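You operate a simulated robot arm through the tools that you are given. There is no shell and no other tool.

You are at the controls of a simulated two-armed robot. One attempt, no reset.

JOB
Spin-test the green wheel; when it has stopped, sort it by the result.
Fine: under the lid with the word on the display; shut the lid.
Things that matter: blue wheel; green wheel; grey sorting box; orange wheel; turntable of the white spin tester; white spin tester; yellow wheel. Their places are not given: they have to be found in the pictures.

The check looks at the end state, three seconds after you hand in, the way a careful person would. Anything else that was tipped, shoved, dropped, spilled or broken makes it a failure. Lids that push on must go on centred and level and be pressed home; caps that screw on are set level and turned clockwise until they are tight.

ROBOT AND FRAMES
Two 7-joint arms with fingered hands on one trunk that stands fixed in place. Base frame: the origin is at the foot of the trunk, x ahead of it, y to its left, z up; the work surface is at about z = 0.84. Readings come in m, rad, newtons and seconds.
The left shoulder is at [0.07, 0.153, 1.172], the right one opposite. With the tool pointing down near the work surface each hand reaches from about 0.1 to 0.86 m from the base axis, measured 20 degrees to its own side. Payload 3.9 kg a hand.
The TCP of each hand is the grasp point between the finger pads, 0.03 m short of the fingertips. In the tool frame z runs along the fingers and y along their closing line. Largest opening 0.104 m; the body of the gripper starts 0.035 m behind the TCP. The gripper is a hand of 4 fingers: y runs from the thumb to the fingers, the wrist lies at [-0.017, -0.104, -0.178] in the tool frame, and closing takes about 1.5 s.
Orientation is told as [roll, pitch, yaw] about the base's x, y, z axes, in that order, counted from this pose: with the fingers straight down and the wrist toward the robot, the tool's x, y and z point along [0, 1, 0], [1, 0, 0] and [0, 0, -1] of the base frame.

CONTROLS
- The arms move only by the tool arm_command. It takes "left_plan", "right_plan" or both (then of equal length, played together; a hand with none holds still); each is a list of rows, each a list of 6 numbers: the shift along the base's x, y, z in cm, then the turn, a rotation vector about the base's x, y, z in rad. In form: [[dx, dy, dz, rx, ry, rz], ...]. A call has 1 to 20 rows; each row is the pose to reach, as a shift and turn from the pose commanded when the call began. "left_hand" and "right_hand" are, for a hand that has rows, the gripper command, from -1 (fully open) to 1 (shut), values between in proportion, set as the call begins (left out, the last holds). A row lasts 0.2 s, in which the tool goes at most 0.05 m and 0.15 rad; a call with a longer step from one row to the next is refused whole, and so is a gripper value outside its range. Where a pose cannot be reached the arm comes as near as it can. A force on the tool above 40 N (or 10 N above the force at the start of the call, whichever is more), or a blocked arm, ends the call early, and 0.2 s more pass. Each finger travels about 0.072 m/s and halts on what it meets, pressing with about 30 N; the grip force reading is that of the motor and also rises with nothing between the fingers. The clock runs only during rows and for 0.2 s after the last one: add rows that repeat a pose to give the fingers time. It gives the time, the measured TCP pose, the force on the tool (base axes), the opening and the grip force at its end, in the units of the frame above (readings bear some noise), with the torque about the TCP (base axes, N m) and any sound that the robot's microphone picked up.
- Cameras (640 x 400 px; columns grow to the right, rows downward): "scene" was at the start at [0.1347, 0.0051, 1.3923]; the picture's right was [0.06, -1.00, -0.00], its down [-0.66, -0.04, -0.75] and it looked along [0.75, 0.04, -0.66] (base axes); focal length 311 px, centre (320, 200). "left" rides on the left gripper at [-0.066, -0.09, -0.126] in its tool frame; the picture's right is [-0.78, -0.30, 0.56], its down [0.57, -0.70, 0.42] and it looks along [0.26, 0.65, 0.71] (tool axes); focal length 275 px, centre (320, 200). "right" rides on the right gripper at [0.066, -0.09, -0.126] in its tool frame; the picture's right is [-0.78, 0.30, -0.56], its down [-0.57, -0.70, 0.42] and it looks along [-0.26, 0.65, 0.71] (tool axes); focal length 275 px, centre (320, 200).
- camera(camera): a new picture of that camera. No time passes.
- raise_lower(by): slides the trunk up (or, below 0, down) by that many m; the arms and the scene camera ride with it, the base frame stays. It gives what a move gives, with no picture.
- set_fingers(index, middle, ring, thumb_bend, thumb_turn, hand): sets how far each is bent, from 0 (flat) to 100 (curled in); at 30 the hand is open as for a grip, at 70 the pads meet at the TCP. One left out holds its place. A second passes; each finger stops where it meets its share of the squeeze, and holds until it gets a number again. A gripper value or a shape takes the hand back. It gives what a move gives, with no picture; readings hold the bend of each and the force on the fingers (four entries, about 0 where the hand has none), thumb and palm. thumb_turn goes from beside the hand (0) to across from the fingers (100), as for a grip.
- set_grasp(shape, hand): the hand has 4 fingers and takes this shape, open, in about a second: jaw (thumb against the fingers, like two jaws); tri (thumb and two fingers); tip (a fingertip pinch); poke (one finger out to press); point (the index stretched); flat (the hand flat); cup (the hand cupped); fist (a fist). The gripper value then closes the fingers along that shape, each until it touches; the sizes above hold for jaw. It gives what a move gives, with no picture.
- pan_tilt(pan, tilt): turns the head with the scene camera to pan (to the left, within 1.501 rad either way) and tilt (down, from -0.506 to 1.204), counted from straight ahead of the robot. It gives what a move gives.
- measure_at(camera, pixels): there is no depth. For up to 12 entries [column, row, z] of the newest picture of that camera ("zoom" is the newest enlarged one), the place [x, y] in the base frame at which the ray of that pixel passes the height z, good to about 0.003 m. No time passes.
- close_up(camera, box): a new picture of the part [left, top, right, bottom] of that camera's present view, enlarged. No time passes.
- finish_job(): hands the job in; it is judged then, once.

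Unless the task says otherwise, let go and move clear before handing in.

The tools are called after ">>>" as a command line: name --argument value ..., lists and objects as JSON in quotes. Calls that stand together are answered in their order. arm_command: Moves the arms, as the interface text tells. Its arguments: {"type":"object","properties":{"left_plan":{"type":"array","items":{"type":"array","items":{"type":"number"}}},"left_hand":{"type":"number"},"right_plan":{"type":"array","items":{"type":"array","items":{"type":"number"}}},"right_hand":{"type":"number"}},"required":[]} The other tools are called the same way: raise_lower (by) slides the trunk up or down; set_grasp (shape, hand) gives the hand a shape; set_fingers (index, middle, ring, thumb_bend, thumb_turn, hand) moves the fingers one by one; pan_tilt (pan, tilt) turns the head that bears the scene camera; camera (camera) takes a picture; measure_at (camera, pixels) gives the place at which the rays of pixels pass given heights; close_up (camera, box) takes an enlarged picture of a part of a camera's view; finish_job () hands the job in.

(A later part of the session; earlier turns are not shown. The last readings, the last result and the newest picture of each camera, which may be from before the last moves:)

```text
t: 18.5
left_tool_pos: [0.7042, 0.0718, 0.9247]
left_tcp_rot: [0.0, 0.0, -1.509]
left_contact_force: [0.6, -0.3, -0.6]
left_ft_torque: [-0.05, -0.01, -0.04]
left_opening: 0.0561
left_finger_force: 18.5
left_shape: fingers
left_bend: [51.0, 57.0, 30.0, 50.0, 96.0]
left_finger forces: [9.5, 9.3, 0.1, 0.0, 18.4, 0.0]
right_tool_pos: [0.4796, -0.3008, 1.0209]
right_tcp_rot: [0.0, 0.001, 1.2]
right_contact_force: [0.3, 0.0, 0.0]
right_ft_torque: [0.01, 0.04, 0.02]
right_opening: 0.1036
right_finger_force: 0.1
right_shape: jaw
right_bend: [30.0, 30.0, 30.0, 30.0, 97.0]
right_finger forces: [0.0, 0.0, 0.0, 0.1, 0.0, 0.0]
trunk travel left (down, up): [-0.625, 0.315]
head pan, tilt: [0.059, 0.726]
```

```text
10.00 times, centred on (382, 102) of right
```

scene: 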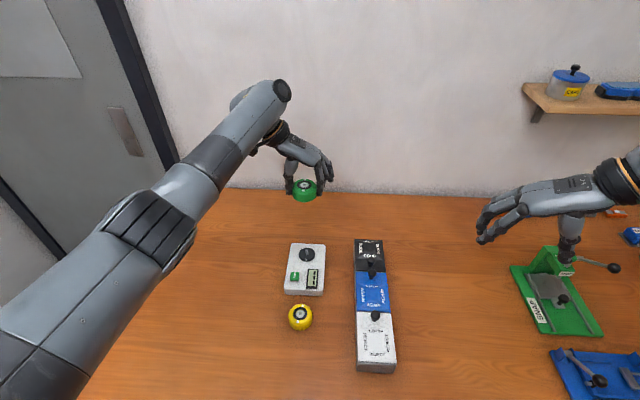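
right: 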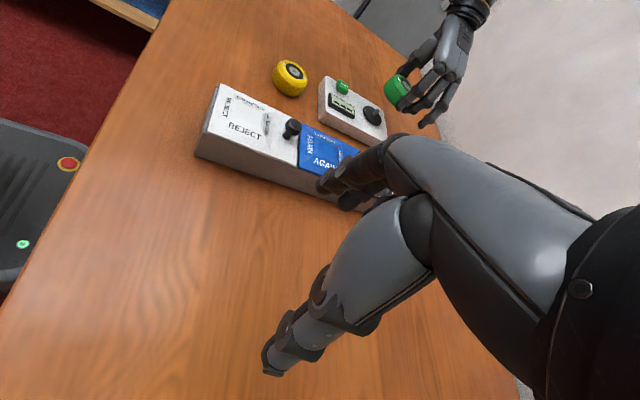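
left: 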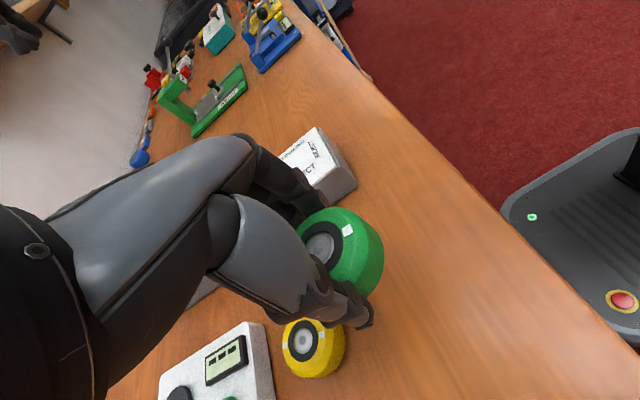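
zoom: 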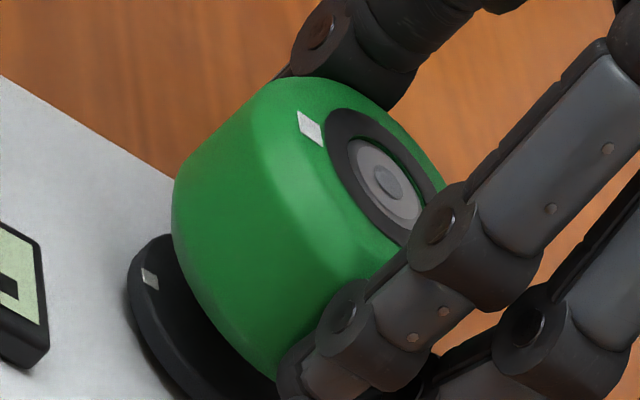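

No resistance at TCP z 0.925, where the wheel's bottom is already below the pin top, so the pin is in the bore. I'll continue down until it seats on the turntable.

>>> arm_command --left_plan '[[0, 0, -0.2, 0, 0, 0], [0, 0, -0.4, 0, 0, 0], [0, 0, -0.6, 0, 0, 0], [0, 0, -0.8, 0, 0, 0], [0, 0, -0.9, 0, 0, 0], [0, 0, -0.9, 0, 0, 0]]'

>>> close_up --camera "scene" --box '[272, 177, 336, 217]'

>>> close_up --camera "right" --box '[350, 82, 414, 122]'

```text
t: 19.9
left_tool_pos: [0.7056, 0.0724, 0.9145]
left_tcp_rot: [0.0, -0.001, -1.51]
left_contact_force: [-0.8, -0.5, -1.4]
left_ft_torque: [0.01, -0.01, -0.02]
left_opening: 0.0557
left_finger_force: 18.0
left_shape: fingers
left_bend: [51.0, 57.0, 30.0, 50.0, 96.0]
left_finger forces: [9.4, 9.2, 0.0, 0.1, 18.4, 0.0]
right_tool_pos: [0.4796, -0.3012, 1.0223]
right_tcp_rot: [0.001, 0.0, 1.201]
right_contact_force: [0.2, 0.4, -0.2]
right_ft_torque: [-0.01, 0.01, 0.02]
right_opening: 0.1039
right_finger_force: 0.0
right_shape: jaw
right_bend: [30.0, 30.0, 30.0, 30.0, 97.0]
right_finger forces: [0.0, 0.0, 0.0, 0.0, 0.1, 0.1]
trunk travel left (down, up): [-0.625, 0.315]
head pan, tilt: [0.059, 0.726]
```

```text
10.00 times, centred on (304, 197) of scene
```

zoom: 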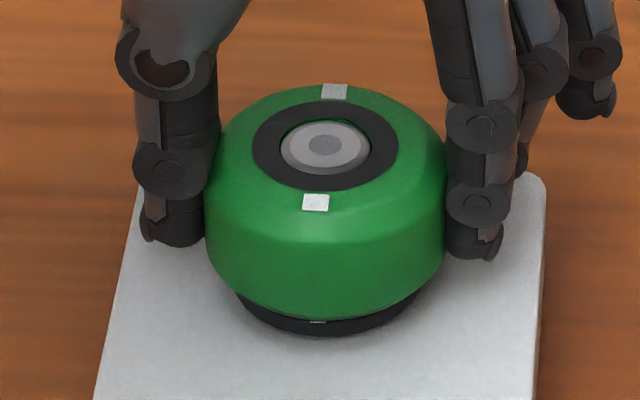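

```text
10.00 times, centred on (382, 102) of right
```

zoom: 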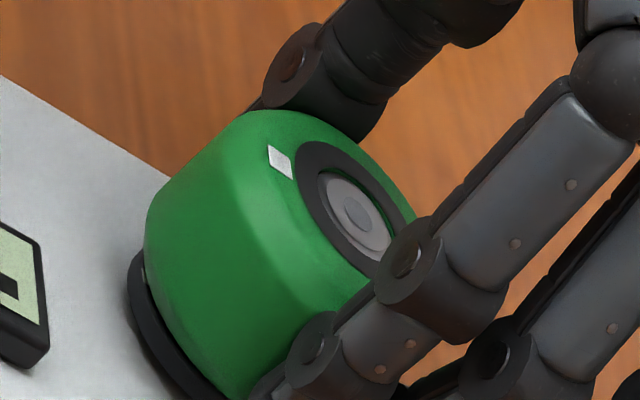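

Still no resistance and the disc rim is still slightly visible at (315,325), so the wheel has a few mm to go. I'll keep lowering in 1 mm steps.

>>> arm_command --left_plan '[[0, 0, -0.1, 0, 0, 0], [0, 0, -0.2, 0, 0, 0], [0, 0, -0.3, 0, 0, 0], [0, 0, -0.3, 0, 0, 0]]'

>>> close_up --camera "scene" --box '[272, 177, 336, 217]'

```text
t: 20.9
left_tool_pos: [0.7053, 0.0725, 0.9146]
left_tcp_rot: [0.002, 0.002, -1.509]
left_contact_force: [0.0, 0.0, 6.6]
left_ft_torque: [-0.14, -0.1, -0.01]
left_opening: 0.0558
left_finger_force: 19.3
left_shape: fingers
left_bend: [51.0, 58.0, 30.0, 50.0, 95.0]
left_finger forces: [9.7, 10.3, 0.1, 0.0, 19.2, 0.0]
right_tool_pos: [0.4787, -0.3018, 1.0213]
right_tcp_rot: [0.001, 0.0, 1.201]
right_contact_force: [-0.3, 0.9, 0.1]
right_ft_torque: [-0.02, 0.0, -0.02]
right_opening: 0.1037
right_finger_force: 0.0
right_shape: jaw
right_bend: [30.0, 30.0, 30.0, 30.0, 97.0]
right_finger forces: [0.0, 0.0, 0.1, 0.0, 0.1, 0.1]
trunk travel left (down, up): [-0.625, 0.315]
head pan, tilt: [0.059, 0.726]
```

```text
10.00 times, centred on (304, 197) of scene
```

zoom: 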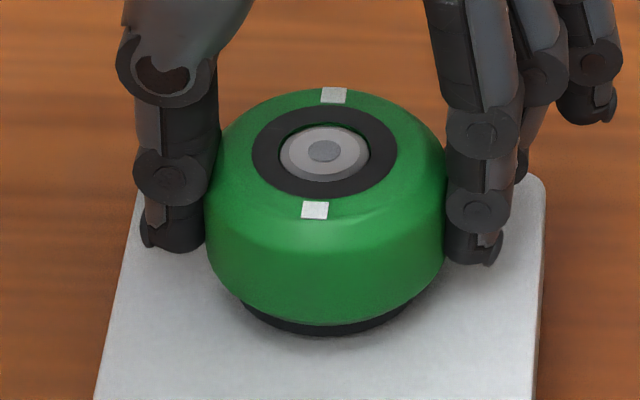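

A 6.6 N upward force shows the wheel is seated on the turntable. I'll open the fingers to release it.

>>> set_fingers --hand "left" --index 30 --middle 30 --thumb_bend 30

>>> close_up --camera "scene" --box '[262, 167, 342, 217]'

>>> close_up --camera "right" --box '[340, 70, 436, 130]'

```text
t: 21.9
left_tool_pos: [0.705, 0.0732, 0.9128]
left_tcp_rot: [-0.001, 0.0, -1.509]
left_contact_force: [0.6, 0.1, 0.9]
left_ft_torque: [0.0, 0.01, -0.02]
left_opening: 0.1043
left_finger_force: 0.0
left_shape: fingers
left_bend: [30.0, 30.0, 30.0, 30.0, 97.0]
left_finger forces: [0.1, 0.0, 0.0, 0.1, 0.1, 0.0]
right_tool_pos: [0.4795, -0.3019, 1.0211]
right_tcp_rot: [0.001, 0.0, 1.199]
right_contact_force: [-0.3, -1.0, 0.8]
right_ft_torque: [-0.02, -0.02, -0.04]
right_opening: 0.1039
right_finger_force: 0.0
right_shape: jaw
right_bend: [30.0, 30.0, 30.0, 30.0, 97.0]
right_finger forces: [0.0, 0.0, 0.0, 0.0, 0.0, 0.0]
trunk travel left (down, up): [-0.625, 0.315]
head pan, tilt: [0.059, 0.726]
```

```text
8.00 times, centred on (302, 192) of scene
```

zoom: 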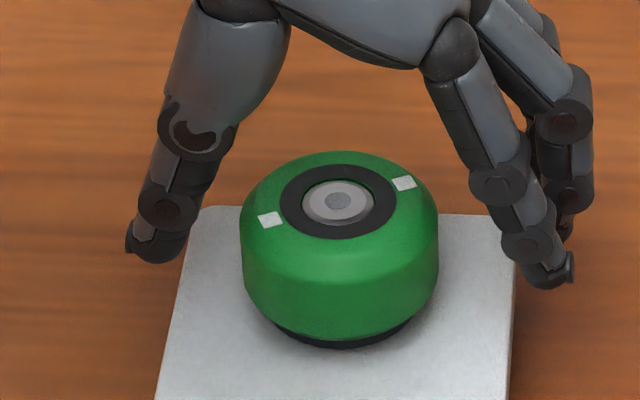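

```text
6.67 times, centred on (388, 100) of right
```

zoom: 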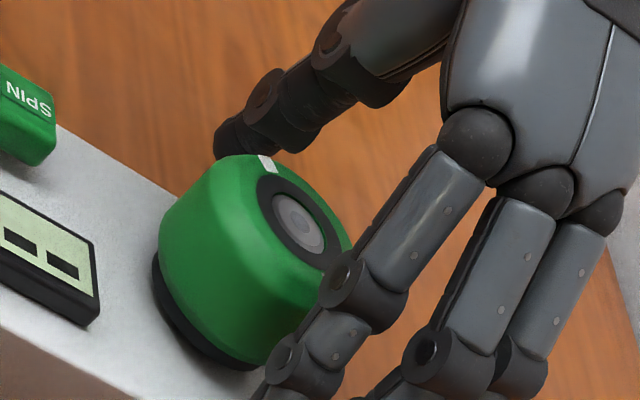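

The wheel is free and sits level on the turntable; its marks turned to (270,219)/(404,183), so the turntable rotates with it. I'll lift the left hand straight up and then form the poke shape to see where its fingertip goes.

>>> arm_command --left_plan '[[0, 0, 1, 0, 0, 0], [0, 0, 2.5, 0, 0, 0], [0, 0, 4.5, 0, 0, 0], [0, 0, 7, 0, 0, 0], [-1, 0.5, 9, 0, 0, 0], [-3, 1, 11, 0, 0, 0], [-5, 2, 12, 0, 0, 0], [-7, 3, 12, 0, 0, 0], [-7, 3, 12, 0, 0, 0]]'

>>> set_grasp --hand "left" --shape "poke"

>>> camera --camera "scene"

>>> camera --camera "right"

>>> camera --camera "left"

```text
t: 23.9
left_tool_pos: [0.6358, 0.1012, 1.0331]
left_tcp_rot: [-0.001, -0.001, -1.508]
left_contact_force: [0.3, -0.4, 0.0]
left_ft_torque: [-0.02, -0.01, -0.01]
left_opening: 0.1041
left_finger_force: 0.1
left_shape: fingers
left_bend: [30.0, 30.0, 30.0, 30.0, 97.0]
left_finger forces: [0.0, 0.0, 0.0, 0.0, 0.1, 0.1]
right_tool_pos: [0.4811, -0.3028, 1.0207]
right_tcp_rot: [0.0, 0.001, 1.202]
right_contact_force: [-0.8, 0.5, 0.2]
right_ft_torque: [0.02, 0.02, 0.02]
right_opening: 0.1038
right_finger_force: 0.0
right_shape: jaw
right_bend: [30.0, 30.0, 30.0, 30.0, 97.0]
right_finger forces: [0.0, 0.1, 0.0, 0.1, 0.0, 0.0]
trunk travel left (down, up): [-0.625, 0.315]
head pan, tilt: [0.059, 0.726]
```

```text
t: 24.8
left_tool_pos: [0.6345, 0.1017, 1.0338]
left_tcp_rot: [-0.001, 0.0, -1.509]
left_contact_force: [-0.1, 0.1, -0.5]
left_ft_torque: [0.0, 0.0, 0.0]
left_opening: 0.0
left_finger_force: 0.0
left_shape: poke
left_bend: [70.0, 70.0, 99.0, 100.0, 100.0]
left_finger forces: [0.0, 0.0, 0.0, 0.0, 0.0, 0.0]
right_tool_pos: [0.48, -0.3019, 1.0206]
right_tcp_rot: [0.0, -0.001, 1.198]
right_contact_force: [0.4, -0.3, 0.9]
right_ft_torque: [-0.03, -0.03, 0.01]
right_opening: 0.1037
right_finger_force: 0.0
right_shape: jaw
right_bend: [30.0, 30.0, 30.0, 30.0, 97.0]
right_finger forces: [0.1, 0.1, 0.1, 0.0, 0.0, 0.1]
trunk travel left (down, up): [-0.625, 0.315]
head pan, tilt: [0.059, 0.726]
```

```text
taken
```

scene: 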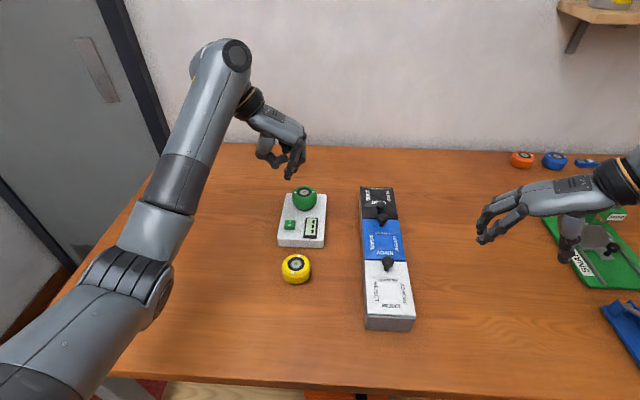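

```text
taken
```

right: 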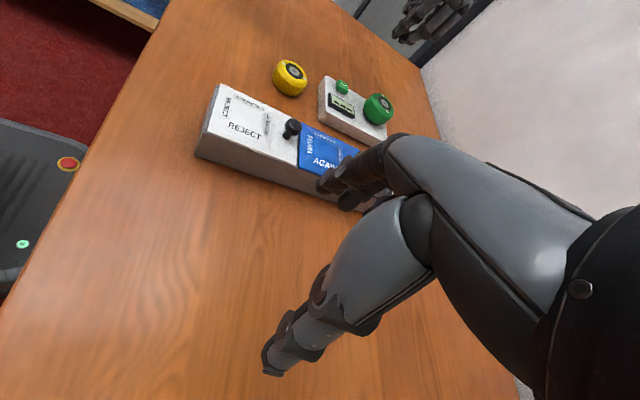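

```text
taken
```

left: 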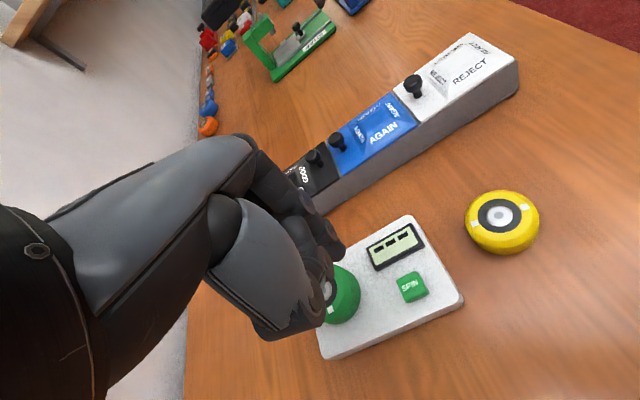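

In the poke shape the index and middle fingers point down (bend 70) with the ring and thumb curled. I'll zoom in to locate the tip relative to the button at scene (290,225).

>>> close_up --camera "scene" --box '[240, 80, 340, 180]'

>>> close_up --camera "scene" --box '[270, 180, 334, 250]'

>>> close_up --camera "left" --box '[200, 120, 500, 370]'

```text
4.00 times, centred on (290, 130) of scene
```

zoom: 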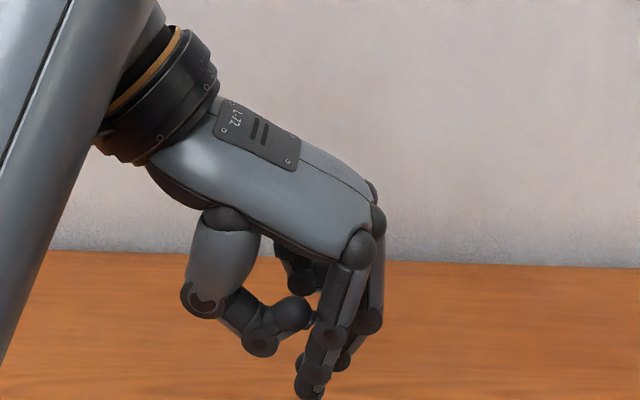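

```text
5.71 times, centred on (302, 215) of scene
```

zoom: 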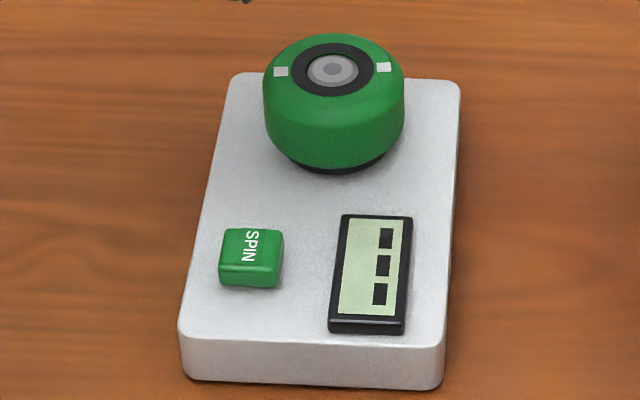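

```text
1.60 times, centred on (350, 245) of left
```

zoom: 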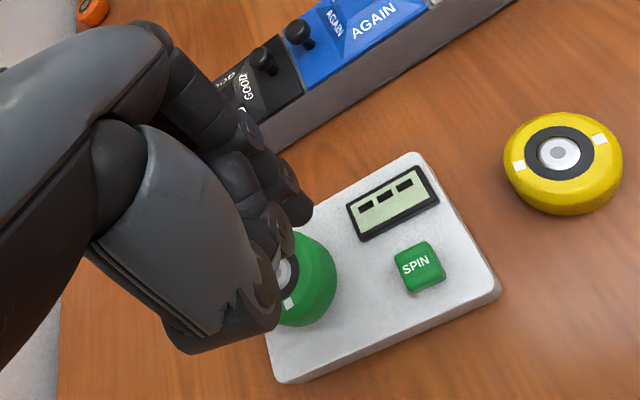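

The index tip is at scene-zoom (310,392) with the middle finger slightly behind it and the curled fingers toward the wheel. To keep the other fingers away from the wheel I'll curl the middle finger and yaw the hand back to 0, so only the index points down and the rest sit to the left.

>>> set_fingers --hand "left" --index 65 --middle 100 --ring 100 --thumb_bend 100

>>> arm_command --left_plan '[[0, 0.2, 0, 0, 0, 0.12], [0, 0.4, 0, 0, 0, 0.24], [0, 0.6, 0, 0, 0, 0.36], [0, 0.8, 0, 0, 0, 0.48], [0, 1, 0, 0, 0, 0.6], [0, 1.2, 0, 0, 0, 0.72], [0, 1.4, 0, 0, 0, 0.84], [0, 1.6, 0, 0, 0, 0.96], [0, 1.8, 0, 0, 0, 1.08], [0, 1.9, 0, 0, 0, 1.2], [0, 2, 0, 0, 0, 1.32], [0, 2, 0, 0, 0, 1.44], [0, 2, 0, 0, 0, 1.51], [0, 2, 0, 0, 0, 1.51]]'

>>> camera --camera "scene"

>>> camera --camera "left"

```text
t: 25.8
left_tool_pos: [0.6351, 0.1022, 1.0333]
left_tcp_rot: [-0.001, 0.0, -1.511]
left_contact_force: [0.6, 0.2, -1.0]
left_ft_torque: [-0.01, 0.0, -0.02]
left_opening: 0.0231
left_finger_force: 0.1
left_shape: fingers
left_bend: [35.0, 100.0, 100.0, 100.0, 100.0]
left_finger forces: [0.0, 0.1, 0.0, 0.0, 0.1, 0.0]
right_tool_pos: [0.4807, -0.3028, 1.0208]
right_tcp_rot: [-0.001, 0.0, 1.201]
right_contact_force: [-0.6, -0.1, 0.1]
right_ft_torque: [-0.05, -0.01, 0.01]
right_opening: 0.1036
right_finger_force: 0.1
right_shape: jaw
right_bend: [30.0, 30.0, 30.0, 30.0, 97.0]
right_finger forces: [0.1, 0.1, 0.0, 0.0, 0.0, 0.0]
trunk travel left (down, up): [-0.625, 0.315]
head pan, tilt: [0.059, 0.726]
```

```text
t: 28.8
left_tool_pos: [0.6355, 0.1224, 1.0339]
left_tcp_rot: [0.001, 0.001, 0.003]
left_contact_force: [-0.7, -0.8, 0.1]
left_ft_torque: [0.02, 0.02, 0.03]
left_opening: 0.0215
left_finger_force: 0.0
left_shape: fingers
left_bend: [36.0, 100.0, 100.0, 99.0, 100.0]
left_finger forces: [0.1, 0.0, 0.0, 0.0, 0.0, 0.0]
right_tool_pos: [0.4786, -0.3026, 1.0218]
right_tcp_rot: [0.0, 0.001, 1.2]
right_contact_force: [-1.1, -0.1, 0.6]
right_ft_torque: [0.02, 0.0, 0.03]
right_opening: 0.1035
right_finger_force: 0.1
right_shape: jaw
right_bend: [30.0, 30.0, 30.0, 30.0, 97.0]
right_finger forces: [0.1, 0.0, 0.0, 0.1, 0.1, 0.1]
trunk travel left (down, up): [-0.625, 0.315]
head pan, tilt: [0.059, 0.726]
```

```text
taken
```

scene: 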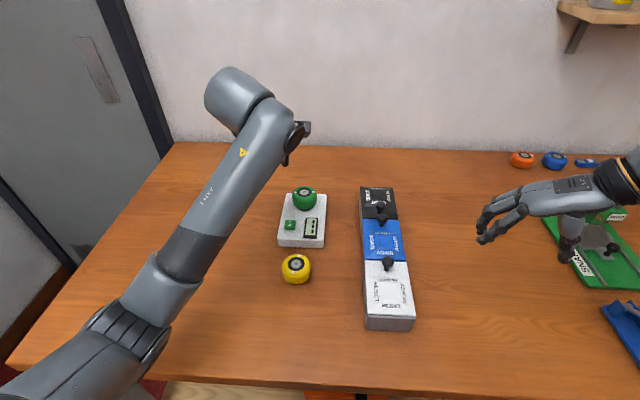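

```text
taken
```

left: 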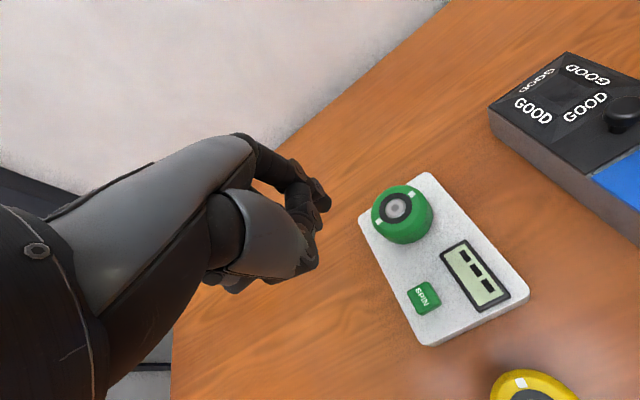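

With yaw 0 the forearm hides the hand from the scene camera, and the index only bent to 35. I'll go back to the poke shape and a yaw of about −0.9, which keeps the other fingers away from the wheel and the tip visible.

>>> set_grasp --hand "left" --shape "poke"

>>> arm_command --left_plan '[[0, 0, 0, 0, 0, -0.12], [0, 0, 0, 0, 0, -0.24], [0, 0, 0, 0, 0, -0.36], [0, 0, 0, 0, 0, -0.48], [0, 0, 0, 0, 0, -0.6], [0, 0, 0, 0, 0, -0.72], [0, 0, 0, 0, 0, -0.84], [0, 0, 0, 0, 0, -0.9], [0, 0, 0, 0, 0, -0.9]]'

>>> camera --camera "scene"

>>> camera --camera "left"

>>> close_up --camera "scene" --box '[230, 90, 330, 190]'

```text
t: 29.7
left_tool_pos: [0.6351, 0.1228, 1.0331]
left_tcp_rot: [0.001, -0.001, 0.0]
left_contact_force: [1.2, 0.3, -0.3]
left_ft_torque: [0.0, 0.01, 0.0]
left_opening: 0.0001
left_finger_force: 0.0
left_shape: poke
left_bend: [70.0, 70.0, 99.0, 100.0, 100.0]
left_finger forces: [0.0, 0.1, 0.0, 0.1, 0.0, 0.0]
right_tool_pos: [0.4791, -0.302, 1.0215]
right_tcp_rot: [0.001, -0.002, 1.201]
right_contact_force: [-0.9, 0.1, 1.3]
right_ft_torque: [0.0, 0.02, -0.04]
right_opening: 0.1038
right_finger_force: 0.2
right_shape: jaw
right_bend: [30.0, 30.0, 30.0, 30.0, 97.0]
right_finger forces: [0.0, 0.0, 0.0, 0.0, 0.1, 0.0]
trunk travel left (down, up): [-0.625, 0.315]
head pan, tilt: [0.059, 0.726]
```

```text
t: 31.7
left_tool_pos: [0.635, 0.123, 1.034]
left_tcp_rot: [0.0, 0.0, -0.901]
left_contact_force: [-0.1, -0.4, -0.1]
left_ft_torque: [0.0, -0.02, -0.01]
left_opening: 0.0
left_finger_force: 0.1
left_shape: poke
left_bend: [70.0, 70.0, 99.0, 100.0, 100.0]
left_finger forces: [0.0, 0.0, 0.0, 0.1, 0.1, 0.0]
right_tool_pos: [0.4792, -0.3021, 1.0201]
right_tcp_rot: [-0.001, -0.001, 1.199]
right_contact_force: [0.7, 0.0, -0.1]
right_ft_torque: [0.02, 0.0, -0.03]
right_opening: 0.1038
right_finger_force: 0.1
right_shape: jaw
right_bend: [30.0, 30.0, 30.0, 30.0, 97.0]
right_finger forces: [0.1, 0.0, 0.0, 0.1, 0.0, 0.0]
trunk travel left (down, up): [-0.625, 0.315]
head pan, tilt: [0.059, 0.726]
```

```text
taken
```

scene: 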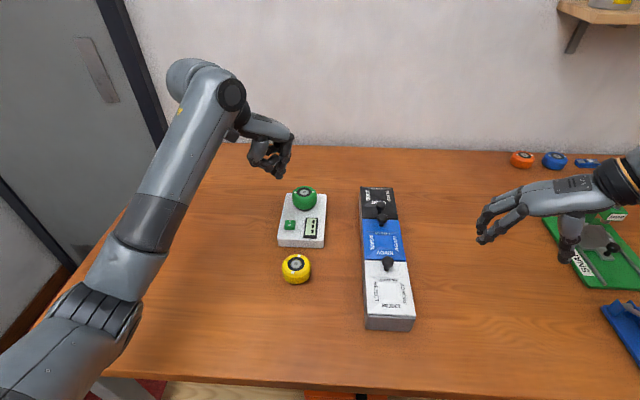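

```text
taken
```

left: 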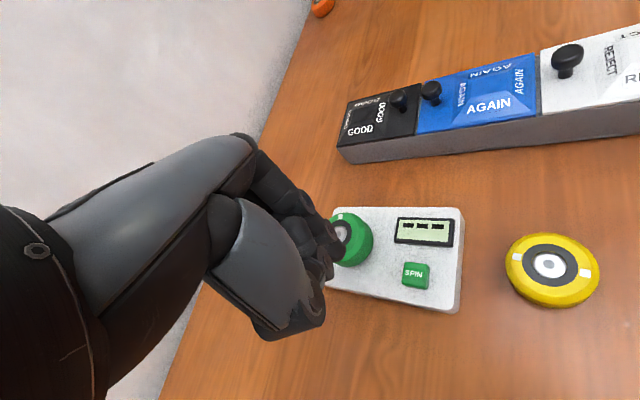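

```text
4.00 times, centred on (280, 140) of scene
```

zoom: 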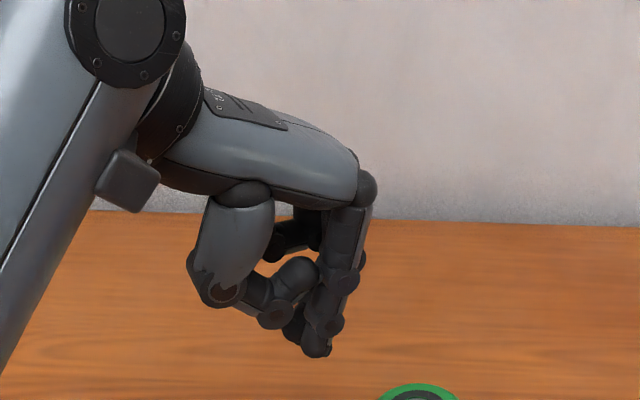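

The index tip, at zoom (318,350), works out to about (−0.009, −0.0075, −0.022) from the TCP. I'll bring it over the SPIN button at about (0.625, 0.102) and descend to about 2 cm above the button to verify.

>>> arm_command --left_plan '[[0, -0.6, -1, 0, 0, 0], [-0.06, -1.32, -3, 0, 0, 0], [-0.06, -1.32, -5, 0, 0, 0], [-0.06, -1.32, -7, 0, 0, 0], [-0.06, -1.32, -9, 0, 0, 0], [-0.06, -1.32, -10.4, 0, 0, 0], [-0.06, -1.32, -10.4, 0, 0, 0]]'

>>> close_up --camera "scene" --box '[250, 150, 346, 250]'

>>> close_up --camera "left" --box '[240, 100, 480, 350]'

>>> close_up --camera "right" --box '[300, 40, 440, 140]'

```text
t: 33.3
left_tool_pos: [0.6337, 0.11, 0.9298]
left_tcp_rot: [-0.001, -0.001, -0.901]
left_contact_force: [-0.4, 0.1, 0.3]
left_ft_torque: [0.0, -0.01, 0.0]
left_opening: 0.0
left_finger_force: 0.0
left_shape: poke
left_bend: [70.0, 70.0, 99.0, 100.0, 100.0]
left_finger forces: [0.0, 0.0, 0.0, 0.0, 0.1, 0.0]
right_tool_pos: [0.4786, -0.3025, 1.0221]
right_tcp_rot: [-0.001, 0.001, 1.201]
right_contact_force: [0.7, 0.0, 0.1]
right_ft_torque: [0.01, 0.0, 0.01]
right_opening: 0.1041
right_finger_force: 0.0
right_shape: jaw
right_bend: [30.0, 30.0, 30.0, 30.0, 97.0]
right_finger forces: [0.0, 0.0, 0.0, 0.0, 0.0, 0.0]
trunk travel left (down, up): [-0.625, 0.315]
head pan, tilt: [0.059, 0.726]
```

```text
4.00 times, centred on (298, 200) of scene
```

zoom: 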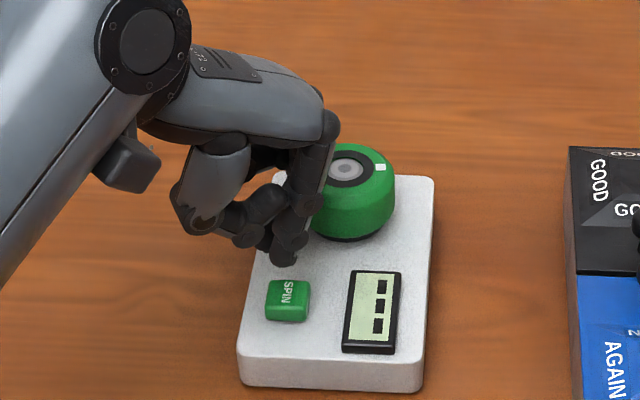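

```text
1.60 times, centred on (360, 225) of left
```

zoom: 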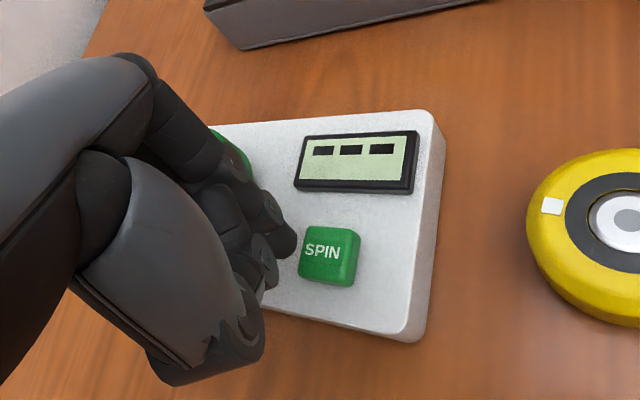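

```text
4.00 times, centred on (370, 90) of right
```

zoom: 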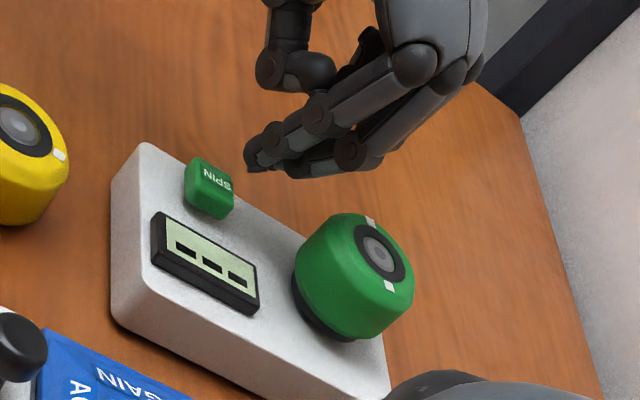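

The tip (zoom (283,258)) sits over the SPIN button (288,292) within about 2–3 mm, with roughly 2.5 cm to go, and the other fingers are well clear of the wheel. I'll press down gradually.

>>> arm_command --left_plan '[[0, 0, -1, 0, 0, 0], [0, 0, -1.8, 0, 0, 0], [0, 0, -2.2, 0, 0, 0], [0, 0, -2.4, 0, 0, 0], [0, 0, -2.6, 0, 0, 0], [0, 0, -2.8, 0, 0, 0]]'

>>> close_up --camera "scene" --box '[250, 170, 346, 250]'

```text
t: 34.7
left_tool_pos: [0.6359, 0.1065, 0.9101]
left_tcp_rot: [0.011, -0.019, -0.901]
left_contact_force: [-4.2, -0.8, 15.0]
left_ft_torque: [-0.17, 0.22, -0.06]
left_opening: 0.0
left_finger_force: 0.0
left_shape: poke
left_bend: [70.0, 70.0, 99.0, 100.0, 100.0]
left_finger forces: [15.3, 0.0, 0.1, 0.1, 0.1, 0.0]
right_tool_pos: [0.478, -0.3014, 1.0213]
right_tcp_rot: [-0.002, 0.001, 1.199]
right_contact_force: [0.2, 1.0, -0.1]
right_ft_torque: [0.02, 0.01, -0.01]
right_opening: 0.1036
right_finger_force: 0.1
right_shape: jaw
right_bend: [30.0, 30.0, 30.0, 30.0, 97.0]
right_finger forces: [0.0, 0.1, 0.1, 0.1, 0.0, 0.0]
trunk travel left (down, up): [-0.625, 0.315]
head pan, tilt: [0.059, 0.726]
heard: click
stopped in row 6 (left hand): the force on the tool passed its limit at 42 N (the readings are from after the stop); the commanded pose is now the measured one
```

```text
5.00 times, centred on (298, 210) of scene
```

zoom: 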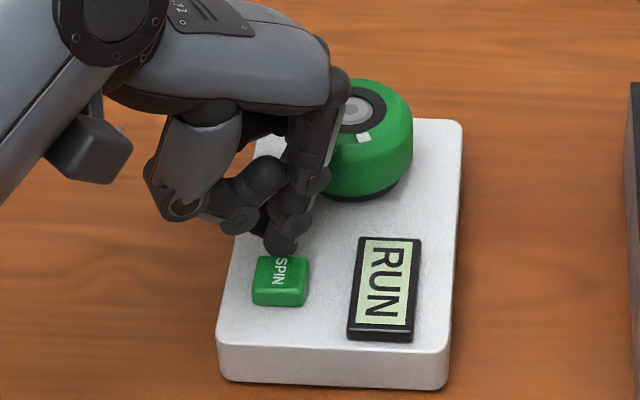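

The button clicked, and the display reads RUN. I'll lift the finger straight up and clear of the spinning wheel.

>>> arm_command --left_plan '[[0, 0, 1, 0, 0, 0], [0, 0, 3, 0, 0, 0], [0, 0, 5, 0, 0, 0], [0, 1, 8, 0, 0, 0], [0, 3, 10, 0, 0, 0], [0, 5, 12, 0, 0, 0], [0, 5, 12, 0, 0, 0]]'

>>> close_up --camera "scene" --box '[262, 170, 342, 250]'

>>> camera --camera "scene"

```text
t: 36.3
left_tool_pos: [0.636, 0.1588, 1.0292]
left_tcp_rot: [0.007, -0.011, -0.899]
left_contact_force: [-0.1, -0.9, 0.1]
left_ft_torque: [0.02, 0.02, 0.0]
left_opening: 0.0
left_finger_force: 0.0
left_shape: poke
left_bend: [70.0, 70.0, 99.0, 100.0, 100.0]
left_finger forces: [0.0, 0.0, 0.1, 0.0, 0.0, 0.0]
right_tool_pos: [0.4799, -0.3022, 1.0201]
right_tcp_rot: [0.001, 0.0, 1.201]
right_contact_force: [-0.1, -0.5, 0.5]
right_ft_torque: [-0.02, -0.01, 0.01]
right_opening: 0.1037
right_finger_force: 0.1
right_shape: jaw
right_bend: [30.0, 30.0, 30.0, 30.0, 97.0]
right_finger forces: [0.0, 0.0, 0.0, 0.0, 0.0, 0.0]
trunk travel left (down, up): [-0.625, 0.315]
head pan, tilt: [0.059, 0.726]
```

```text
5.00 times, centred on (302, 210) of scene
```

zoom: 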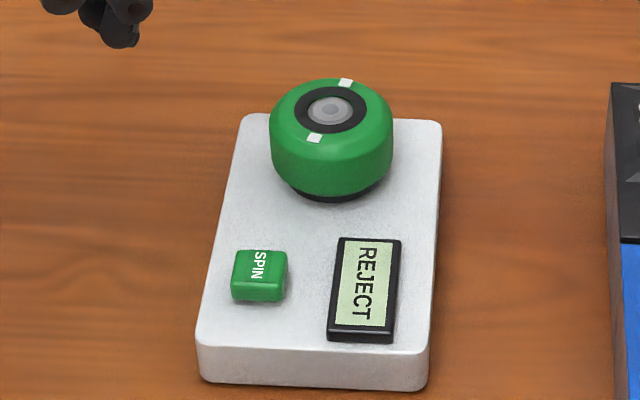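

```text
taken
```

scene: 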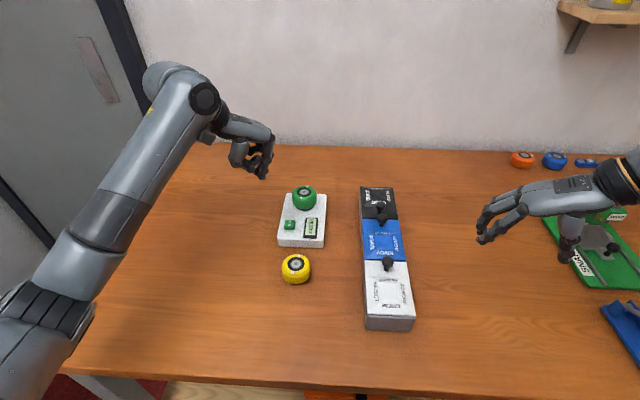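

The display now reads REJECT. I'll wait a couple of seconds and check that the wheel has stopped and the word stays.

>>> arm_command --left_plan '[[0, 0.5, 0, 0, 0, 0], [0, 1, 0, 0, 0, 0], [0, 1, 0, 0, 0, 0], [0, 1, 0, 0, 0, 0], [0, 1, 0, 0, 0, 0], [0, 1, 0, 0, 0, 0], [0, 1, 0, 0, 0, 0], [0, 1, 0, 0, 0, 0]]'

>>> close_up --camera "scene" --box '[262, 170, 342, 250]'

>>> arm_command --left_plan '[[0, 0, 0, 0, 0, 0], [0, 0, 0, 0, 0, 0], [0, 0, 0, 0, 0, 0]]'

>>> close_up --camera "scene" --box '[262, 170, 342, 250]'

```text
t: 38.1
left_tool_pos: [0.6375, 0.1679, 1.0274]
left_tcp_rot: [0.007, -0.01, -0.9]
left_contact_force: [0.1, 0.0, -0.5]
left_ft_torque: [0.0, 0.0, -0.01]
left_opening: 0.0002
left_finger_force: 0.1
left_shape: poke
left_bend: [70.0, 70.0, 99.0, 100.0, 100.0]
left_finger forces: [0.0, 0.0, 0.1, 0.1, 0.0, 0.0]
right_tool_pos: [0.4807, -0.3015, 1.0218]
right_tcp_rot: [0.0, 0.0, 1.201]
right_contact_force: [0.0, 0.3, 0.4]
right_ft_torque: [-0.02, 0.02, 0.01]
right_opening: 0.1037
right_finger_force: 0.0
right_shape: jaw
right_bend: [30.0, 30.0, 30.0, 30.0, 97.0]
right_finger forces: [0.1, 0.0, 0.0, 0.1, 0.0, 0.0]
trunk travel left (down, up): [-0.625, 0.315]
head pan, tilt: [0.059, 0.726]
```

```text
5.00 times, centred on (302, 210) of scene
```

zoom: 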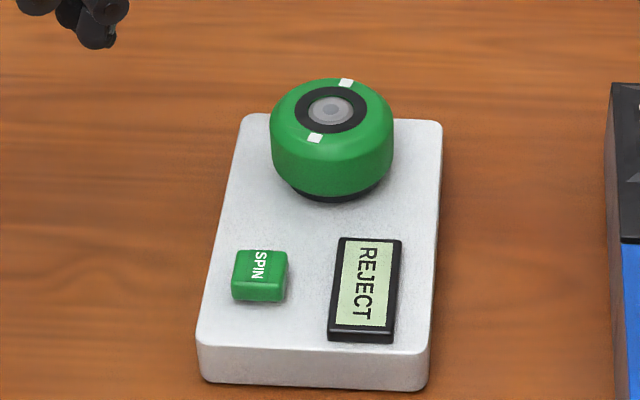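

```text
t: 38.9
left_tool_pos: [0.6368, 0.1684, 1.0289]
left_tcp_rot: [0.005, -0.014, -0.898]
left_contact_force: [-0.1, -0.7, 0.4]
left_ft_torque: [0.02, -0.01, 0.0]
left_opening: 0.0
left_finger_force: 0.1
left_shape: poke
left_bend: [70.0, 70.0, 99.0, 100.0, 100.0]
left_finger forces: [0.0, 0.1, 0.0, 0.1, 0.0, 0.1]
right_tool_pos: [0.4783, -0.302, 1.0213]
right_tcp_rot: [0.001, -0.001, 1.201]
right_contact_force: [0.5, 0.3, 0.2]
right_ft_torque: [-0.01, 0.04, -0.01]
right_opening: 0.1037
right_finger_force: 0.0
right_shape: jaw
right_bend: [30.0, 30.0, 30.0, 30.0, 97.0]
right_finger forces: [0.1, 0.0, 0.0, 0.0, 0.0, 0.1]
trunk travel left (down, up): [-0.625, 0.315]
head pan, tilt: [0.059, 0.726]
```

```text
5.00 times, centred on (302, 210) of scene
```

zoom: 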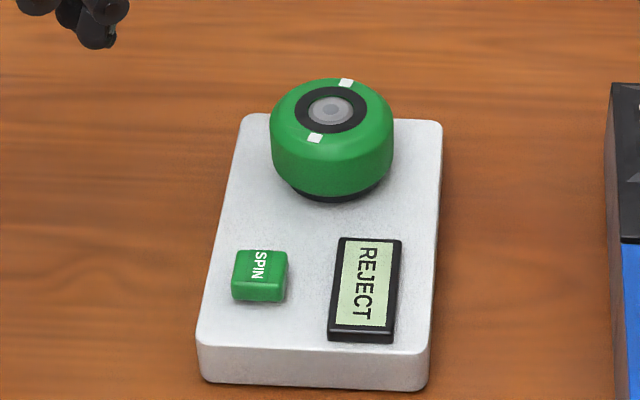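

The wheel marks are unchanged between pictures, so it has stopped, and the result is REJECT. Now I'll study the white REJECT lid and its knob to see how it opens.

>>> close_up --camera "right" --box '[180, 70, 370, 220]'

>>> close_up --camera "right" --box '[260, 100, 340, 180]'

>>> close_up --camera "scene" --box '[355, 245, 425, 335]'

>>> close_up --camera "right" --box '[180, 80, 260, 180]'

```text
2.67 times, centred on (275, 145) of right
```

zoom: 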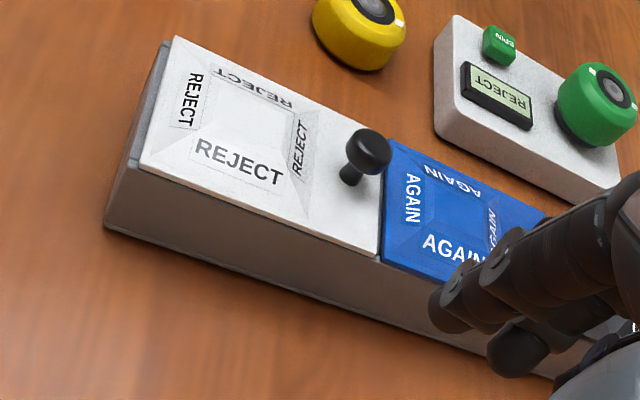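

```text
5.00 times, centred on (300, 140) of right
```

zoom: 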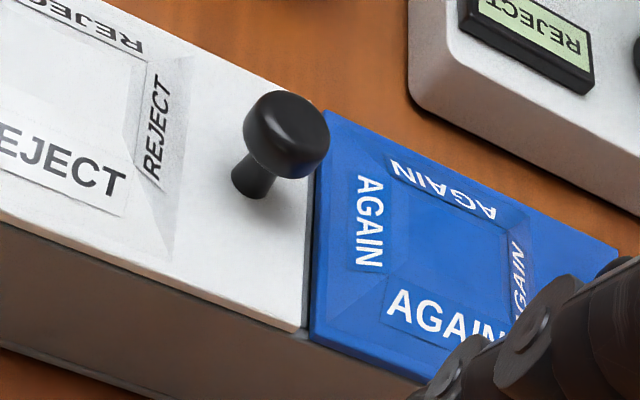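

```text
4.44 times, centred on (390, 290) of scene
```

zoom: 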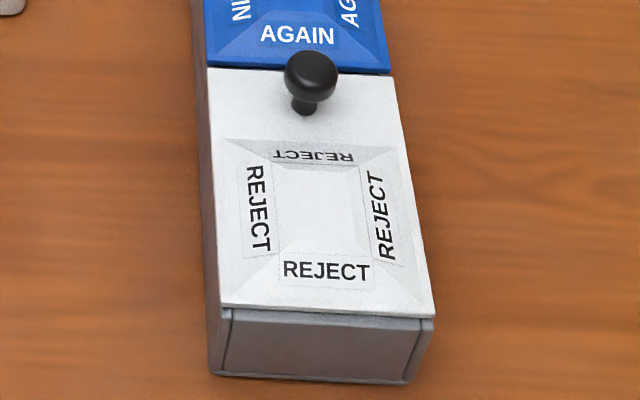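

```text
4.00 times, centred on (220, 130) of right
```

zoom: 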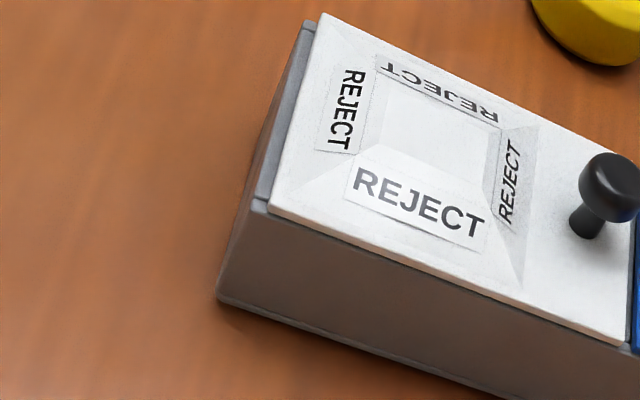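

The lid's knob (scene-zoom (311,74)) sits at its far edge near (0.50, −0.10, 0.92), so the hinge should be at the near edge, x≈0.405. I'll move the right hand above the knob, yawed +90° so the pinch runs along the hinge axis, and form the fingertip pinch shape.

>>> arm_command --right_plan '[[0.3, 2, 1, 0, 0, 0.04], [0.6, 4, 2, 0, 0, 0.08], [0.9, 6, 3, 0, 0, 0.12], [1.2, 8, 4, 0, 0, 0.16], [1.5, 10, 4, 0, 0, 0.2], [1.8, 12, 4, 0, 0, 0.24], [2.1, 14, 4, 0, 0, 0.28], [2.4, 16, 4, 0, 0, 0.32], [2.6, 18, 4, 0, 0, 0.36], [2.6, 20, 4, 0, 0, 0.37], [2.6, 20, 4, 0, 0, 0.37]]'

>>> set_grasp --hand "right" --shape "tip"

>>> camera --camera "scene"

>>> camera --camera "right"

>>> close_up --camera "scene" --box '[340, 170, 440, 290]'

```text
t: 41.3
left_tool_pos: [0.6365, 0.1683, 1.0287]
left_tcp_rot: [0.007, -0.013, -0.899]
left_contact_force: [0.0, 0.0, -0.8]
left_ft_torque: [-0.01, 0.01, -0.04]
left_opening: 0.0
left_finger_force: 0.1
left_shape: poke
left_bend: [70.0, 70.0, 99.0, 100.0, 100.0]
left_finger forces: [0.1, 0.1, 0.0, 0.0, 0.1, 0.0]
right_tool_pos: [0.5063, -0.1019, 1.0596]
right_tcp_rot: [-0.001, 0.001, 1.571]
right_contact_force: [1.5, -0.1, 0.3]
right_ft_torque: [0.02, -0.01, -0.01]
right_opening: 0.1038
right_finger_force: 0.1
right_shape: jaw
right_bend: [30.0, 30.0, 30.0, 30.0, 97.0]
right_finger forces: [0.1, 0.1, 0.0, 0.0, 0.0, 0.1]
trunk travel left (down, up): [-0.625, 0.315]
head pan, tilt: [0.059, 0.726]
```

```text
t: 42.2
left_tool_pos: [0.6359, 0.1683, 1.0283]
left_tcp_rot: [0.007, -0.011, -0.899]
left_contact_force: [0.5, 0.4, -0.8]
left_ft_torque: [-0.01, -0.01, 0.01]
left_opening: 0.0001
left_finger_force: 0.0
left_shape: poke
left_bend: [70.0, 70.0, 99.0, 100.0, 100.0]
left_finger forces: [0.0, 0.0, 0.0, 0.0, 0.0, 0.1]
right_tool_pos: [0.5075, -0.1022, 1.0596]
right_tcp_rot: [0.0, -0.001, 1.57]
right_contact_force: [0.6, 0.4, 0.0]
right_ft_torque: [0.03, 0.01, 0.0]
right_opening: 0.1036
right_finger_force: 0.0
right_shape: tip
right_bend: [30.0, 98.0, 99.0, 30.0, 97.0]
right_finger forces: [0.0, 0.0, 0.0, 0.0, 0.0, 0.0]
trunk travel left (down, up): [-0.625, 0.315]
head pan, tilt: [0.059, 0.726]
```

```text
taken
```

scene: 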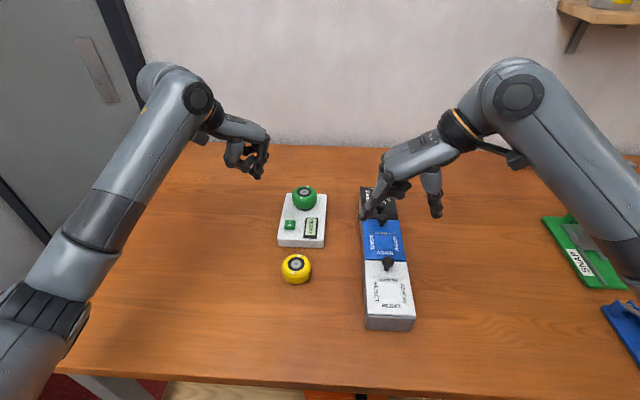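

```text
taken
```

right: 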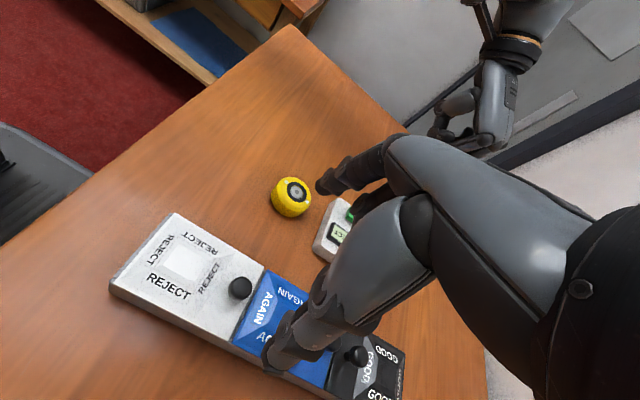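

```text
3.33 times, centred on (390, 230) of scene
```

zoom: 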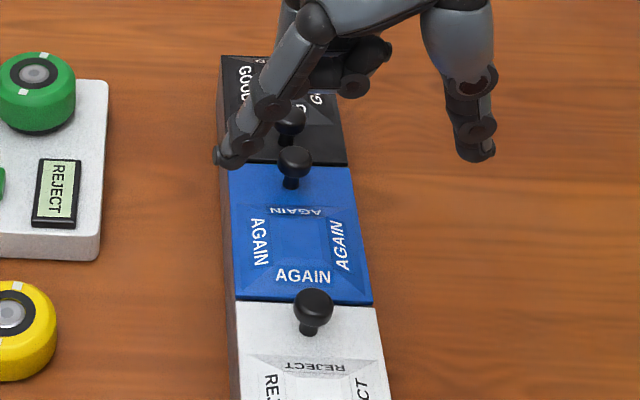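

In tip shape the index (zoom (228,158)) and thumb (485,157) are poised to pinch, with middle and ring curled up out of the way. I'll line them up around the REJECT knob at about (0.501, −0.100) and descend until the tips are a few mm above the lid.

>>> arm_command --right_plan '[[0.2, 0.45, -1, 0, 0, 0], [0.2, 0.45, -3, 0, 0, 0], [0.2, 0.45, -5, 0, 0, 0], [0.2, 0.45, -7, 0, 0, 0], [0.2, 0.45, -8.5, 0, 0, 0], [0.2, 0.45, -9.5, 0, 0, 0], [0.2, 0.45, -9.5, 0, 0, 0]]'

>>> close_up --camera "scene" --box '[340, 200, 440, 300]'

>>> camera --camera "right"

>>> camera --camera "left"

```text
t: 43.8
left_tool_pos: [0.6376, 0.1684, 1.0274]
left_tcp_rot: [0.007, -0.012, -0.9]
left_contact_force: [0.8, -0.4, -0.1]
left_ft_torque: [0.01, 0.02, 0.02]
left_opening: 0.0
left_finger_force: 0.1
left_shape: poke
left_bend: [70.0, 70.0, 99.0, 100.0, 100.0]
left_finger forces: [0.0, 0.0, 0.0, 0.0, 0.1, 0.0]
right_tool_pos: [0.5069, -0.0966, 0.9673]
right_tcp_rot: [0.0, 0.0, 1.569]
right_contact_force: [-1.1, -0.2, -0.5]
right_ft_torque: [0.0, 0.0, 0.01]
right_opening: 0.1039
right_finger_force: 0.1
right_shape: tip
right_bend: [30.0, 98.0, 99.0, 30.0, 97.0]
right_finger forces: [0.1, 0.1, 0.0, 0.0, 0.0, 0.1]
trunk travel left (down, up): [-0.625, 0.315]
head pan, tilt: [0.059, 0.726]
```

```text
4.00 times, centred on (390, 250) of scene
```

zoom: 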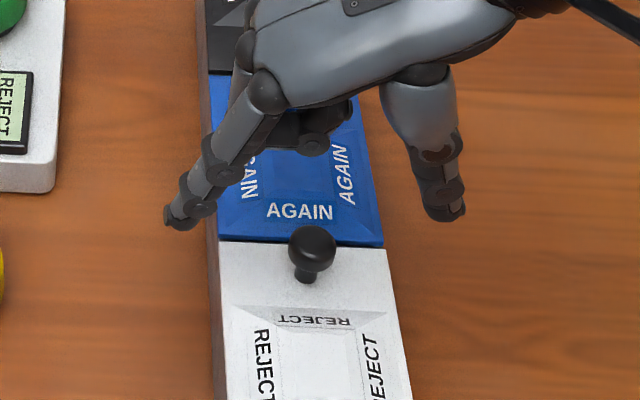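

```text
taken
```

right: 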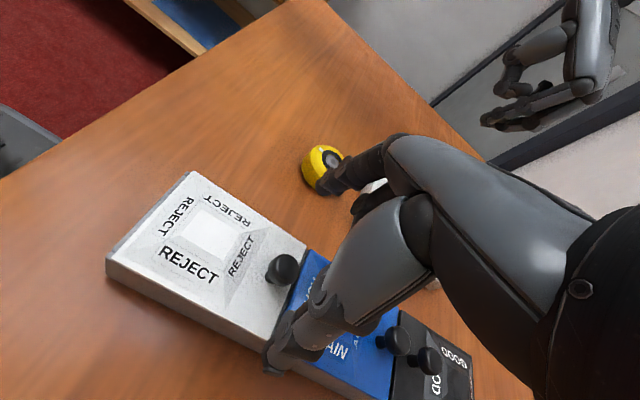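

```text
taken
```

left: 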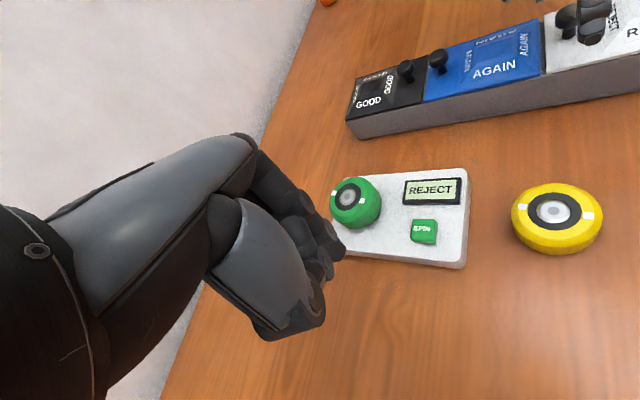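

Index tip (180,220) and thumb tip (445,212) straddle the knob (312,243), with their midpoint at about (0.501, −0.098). I'll descend the last 3.3 cm and check before pinching.

>>> arm_command --right_plan '[[0, -0.2, -1, 0, 0, 0], [0, -0.2, -2, 0, 0, 0], [0, -0.2, -2.8, 0, 0, 0], [0, -0.2, -3.3, 0, 0, 0], [0, -0.2, -3.3, 0, 0, 0]]'

>>> close_up --camera "scene" --box '[340, 210, 440, 310]'

>>> close_up --camera "left" --box '[440, 0, 640, 120]'

```text
t: 45.0
left_tool_pos: [0.6365, 0.1689, 1.028]
left_tcp_rot: [0.008, -0.013, -0.898]
left_contact_force: [0.1, -0.2, 0.5]
left_ft_torque: [0.02, 0.0, -0.01]
left_opening: 0.0001
left_finger_force: 0.0
left_shape: poke
left_bend: [70.0, 70.0, 99.0, 100.0, 100.0]
left_finger forces: [0.0, 0.1, 0.0, 0.1, 0.0, 0.0]
right_tool_pos: [0.5077, -0.0982, 0.9336]
right_tcp_rot: [0.0, 0.0, 1.569]
right_contact_force: [-0.3, -1.2, -0.2]
right_ft_torque: [-0.02, -0.03, 0.02]
right_opening: 0.1038
right_finger_force: 0.0
right_shape: tip
right_bend: [30.0, 98.0, 99.0, 30.0, 97.0]
right_finger forces: [0.0, 0.0, 0.0, 0.1, 0.1, 0.0]
trunk travel left (down, up): [-0.625, 0.315]
head pan, tilt: [0.059, 0.726]
```

```text
4.00 times, centred on (390, 260) of scene
```

zoom: 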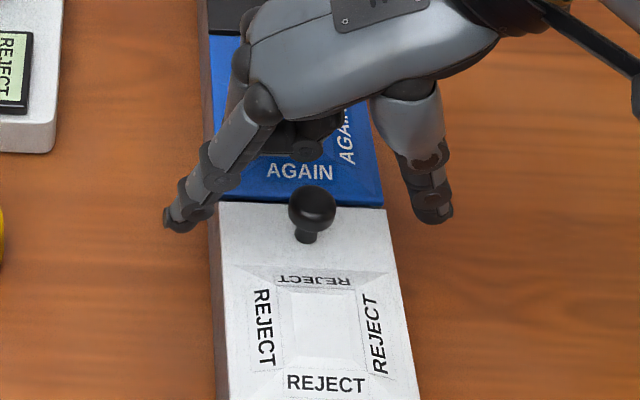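

```text
3.20 times, centred on (540, 60) of left
```

zoom: 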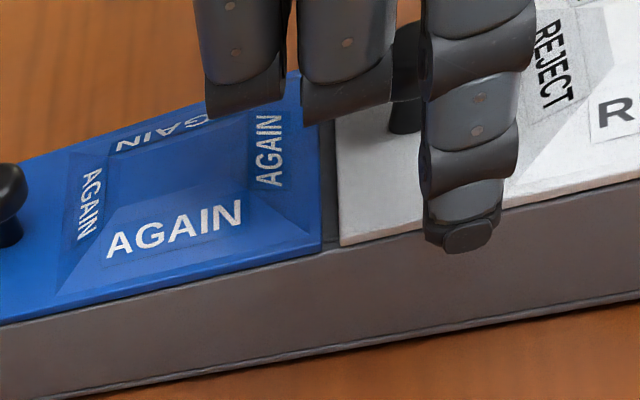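

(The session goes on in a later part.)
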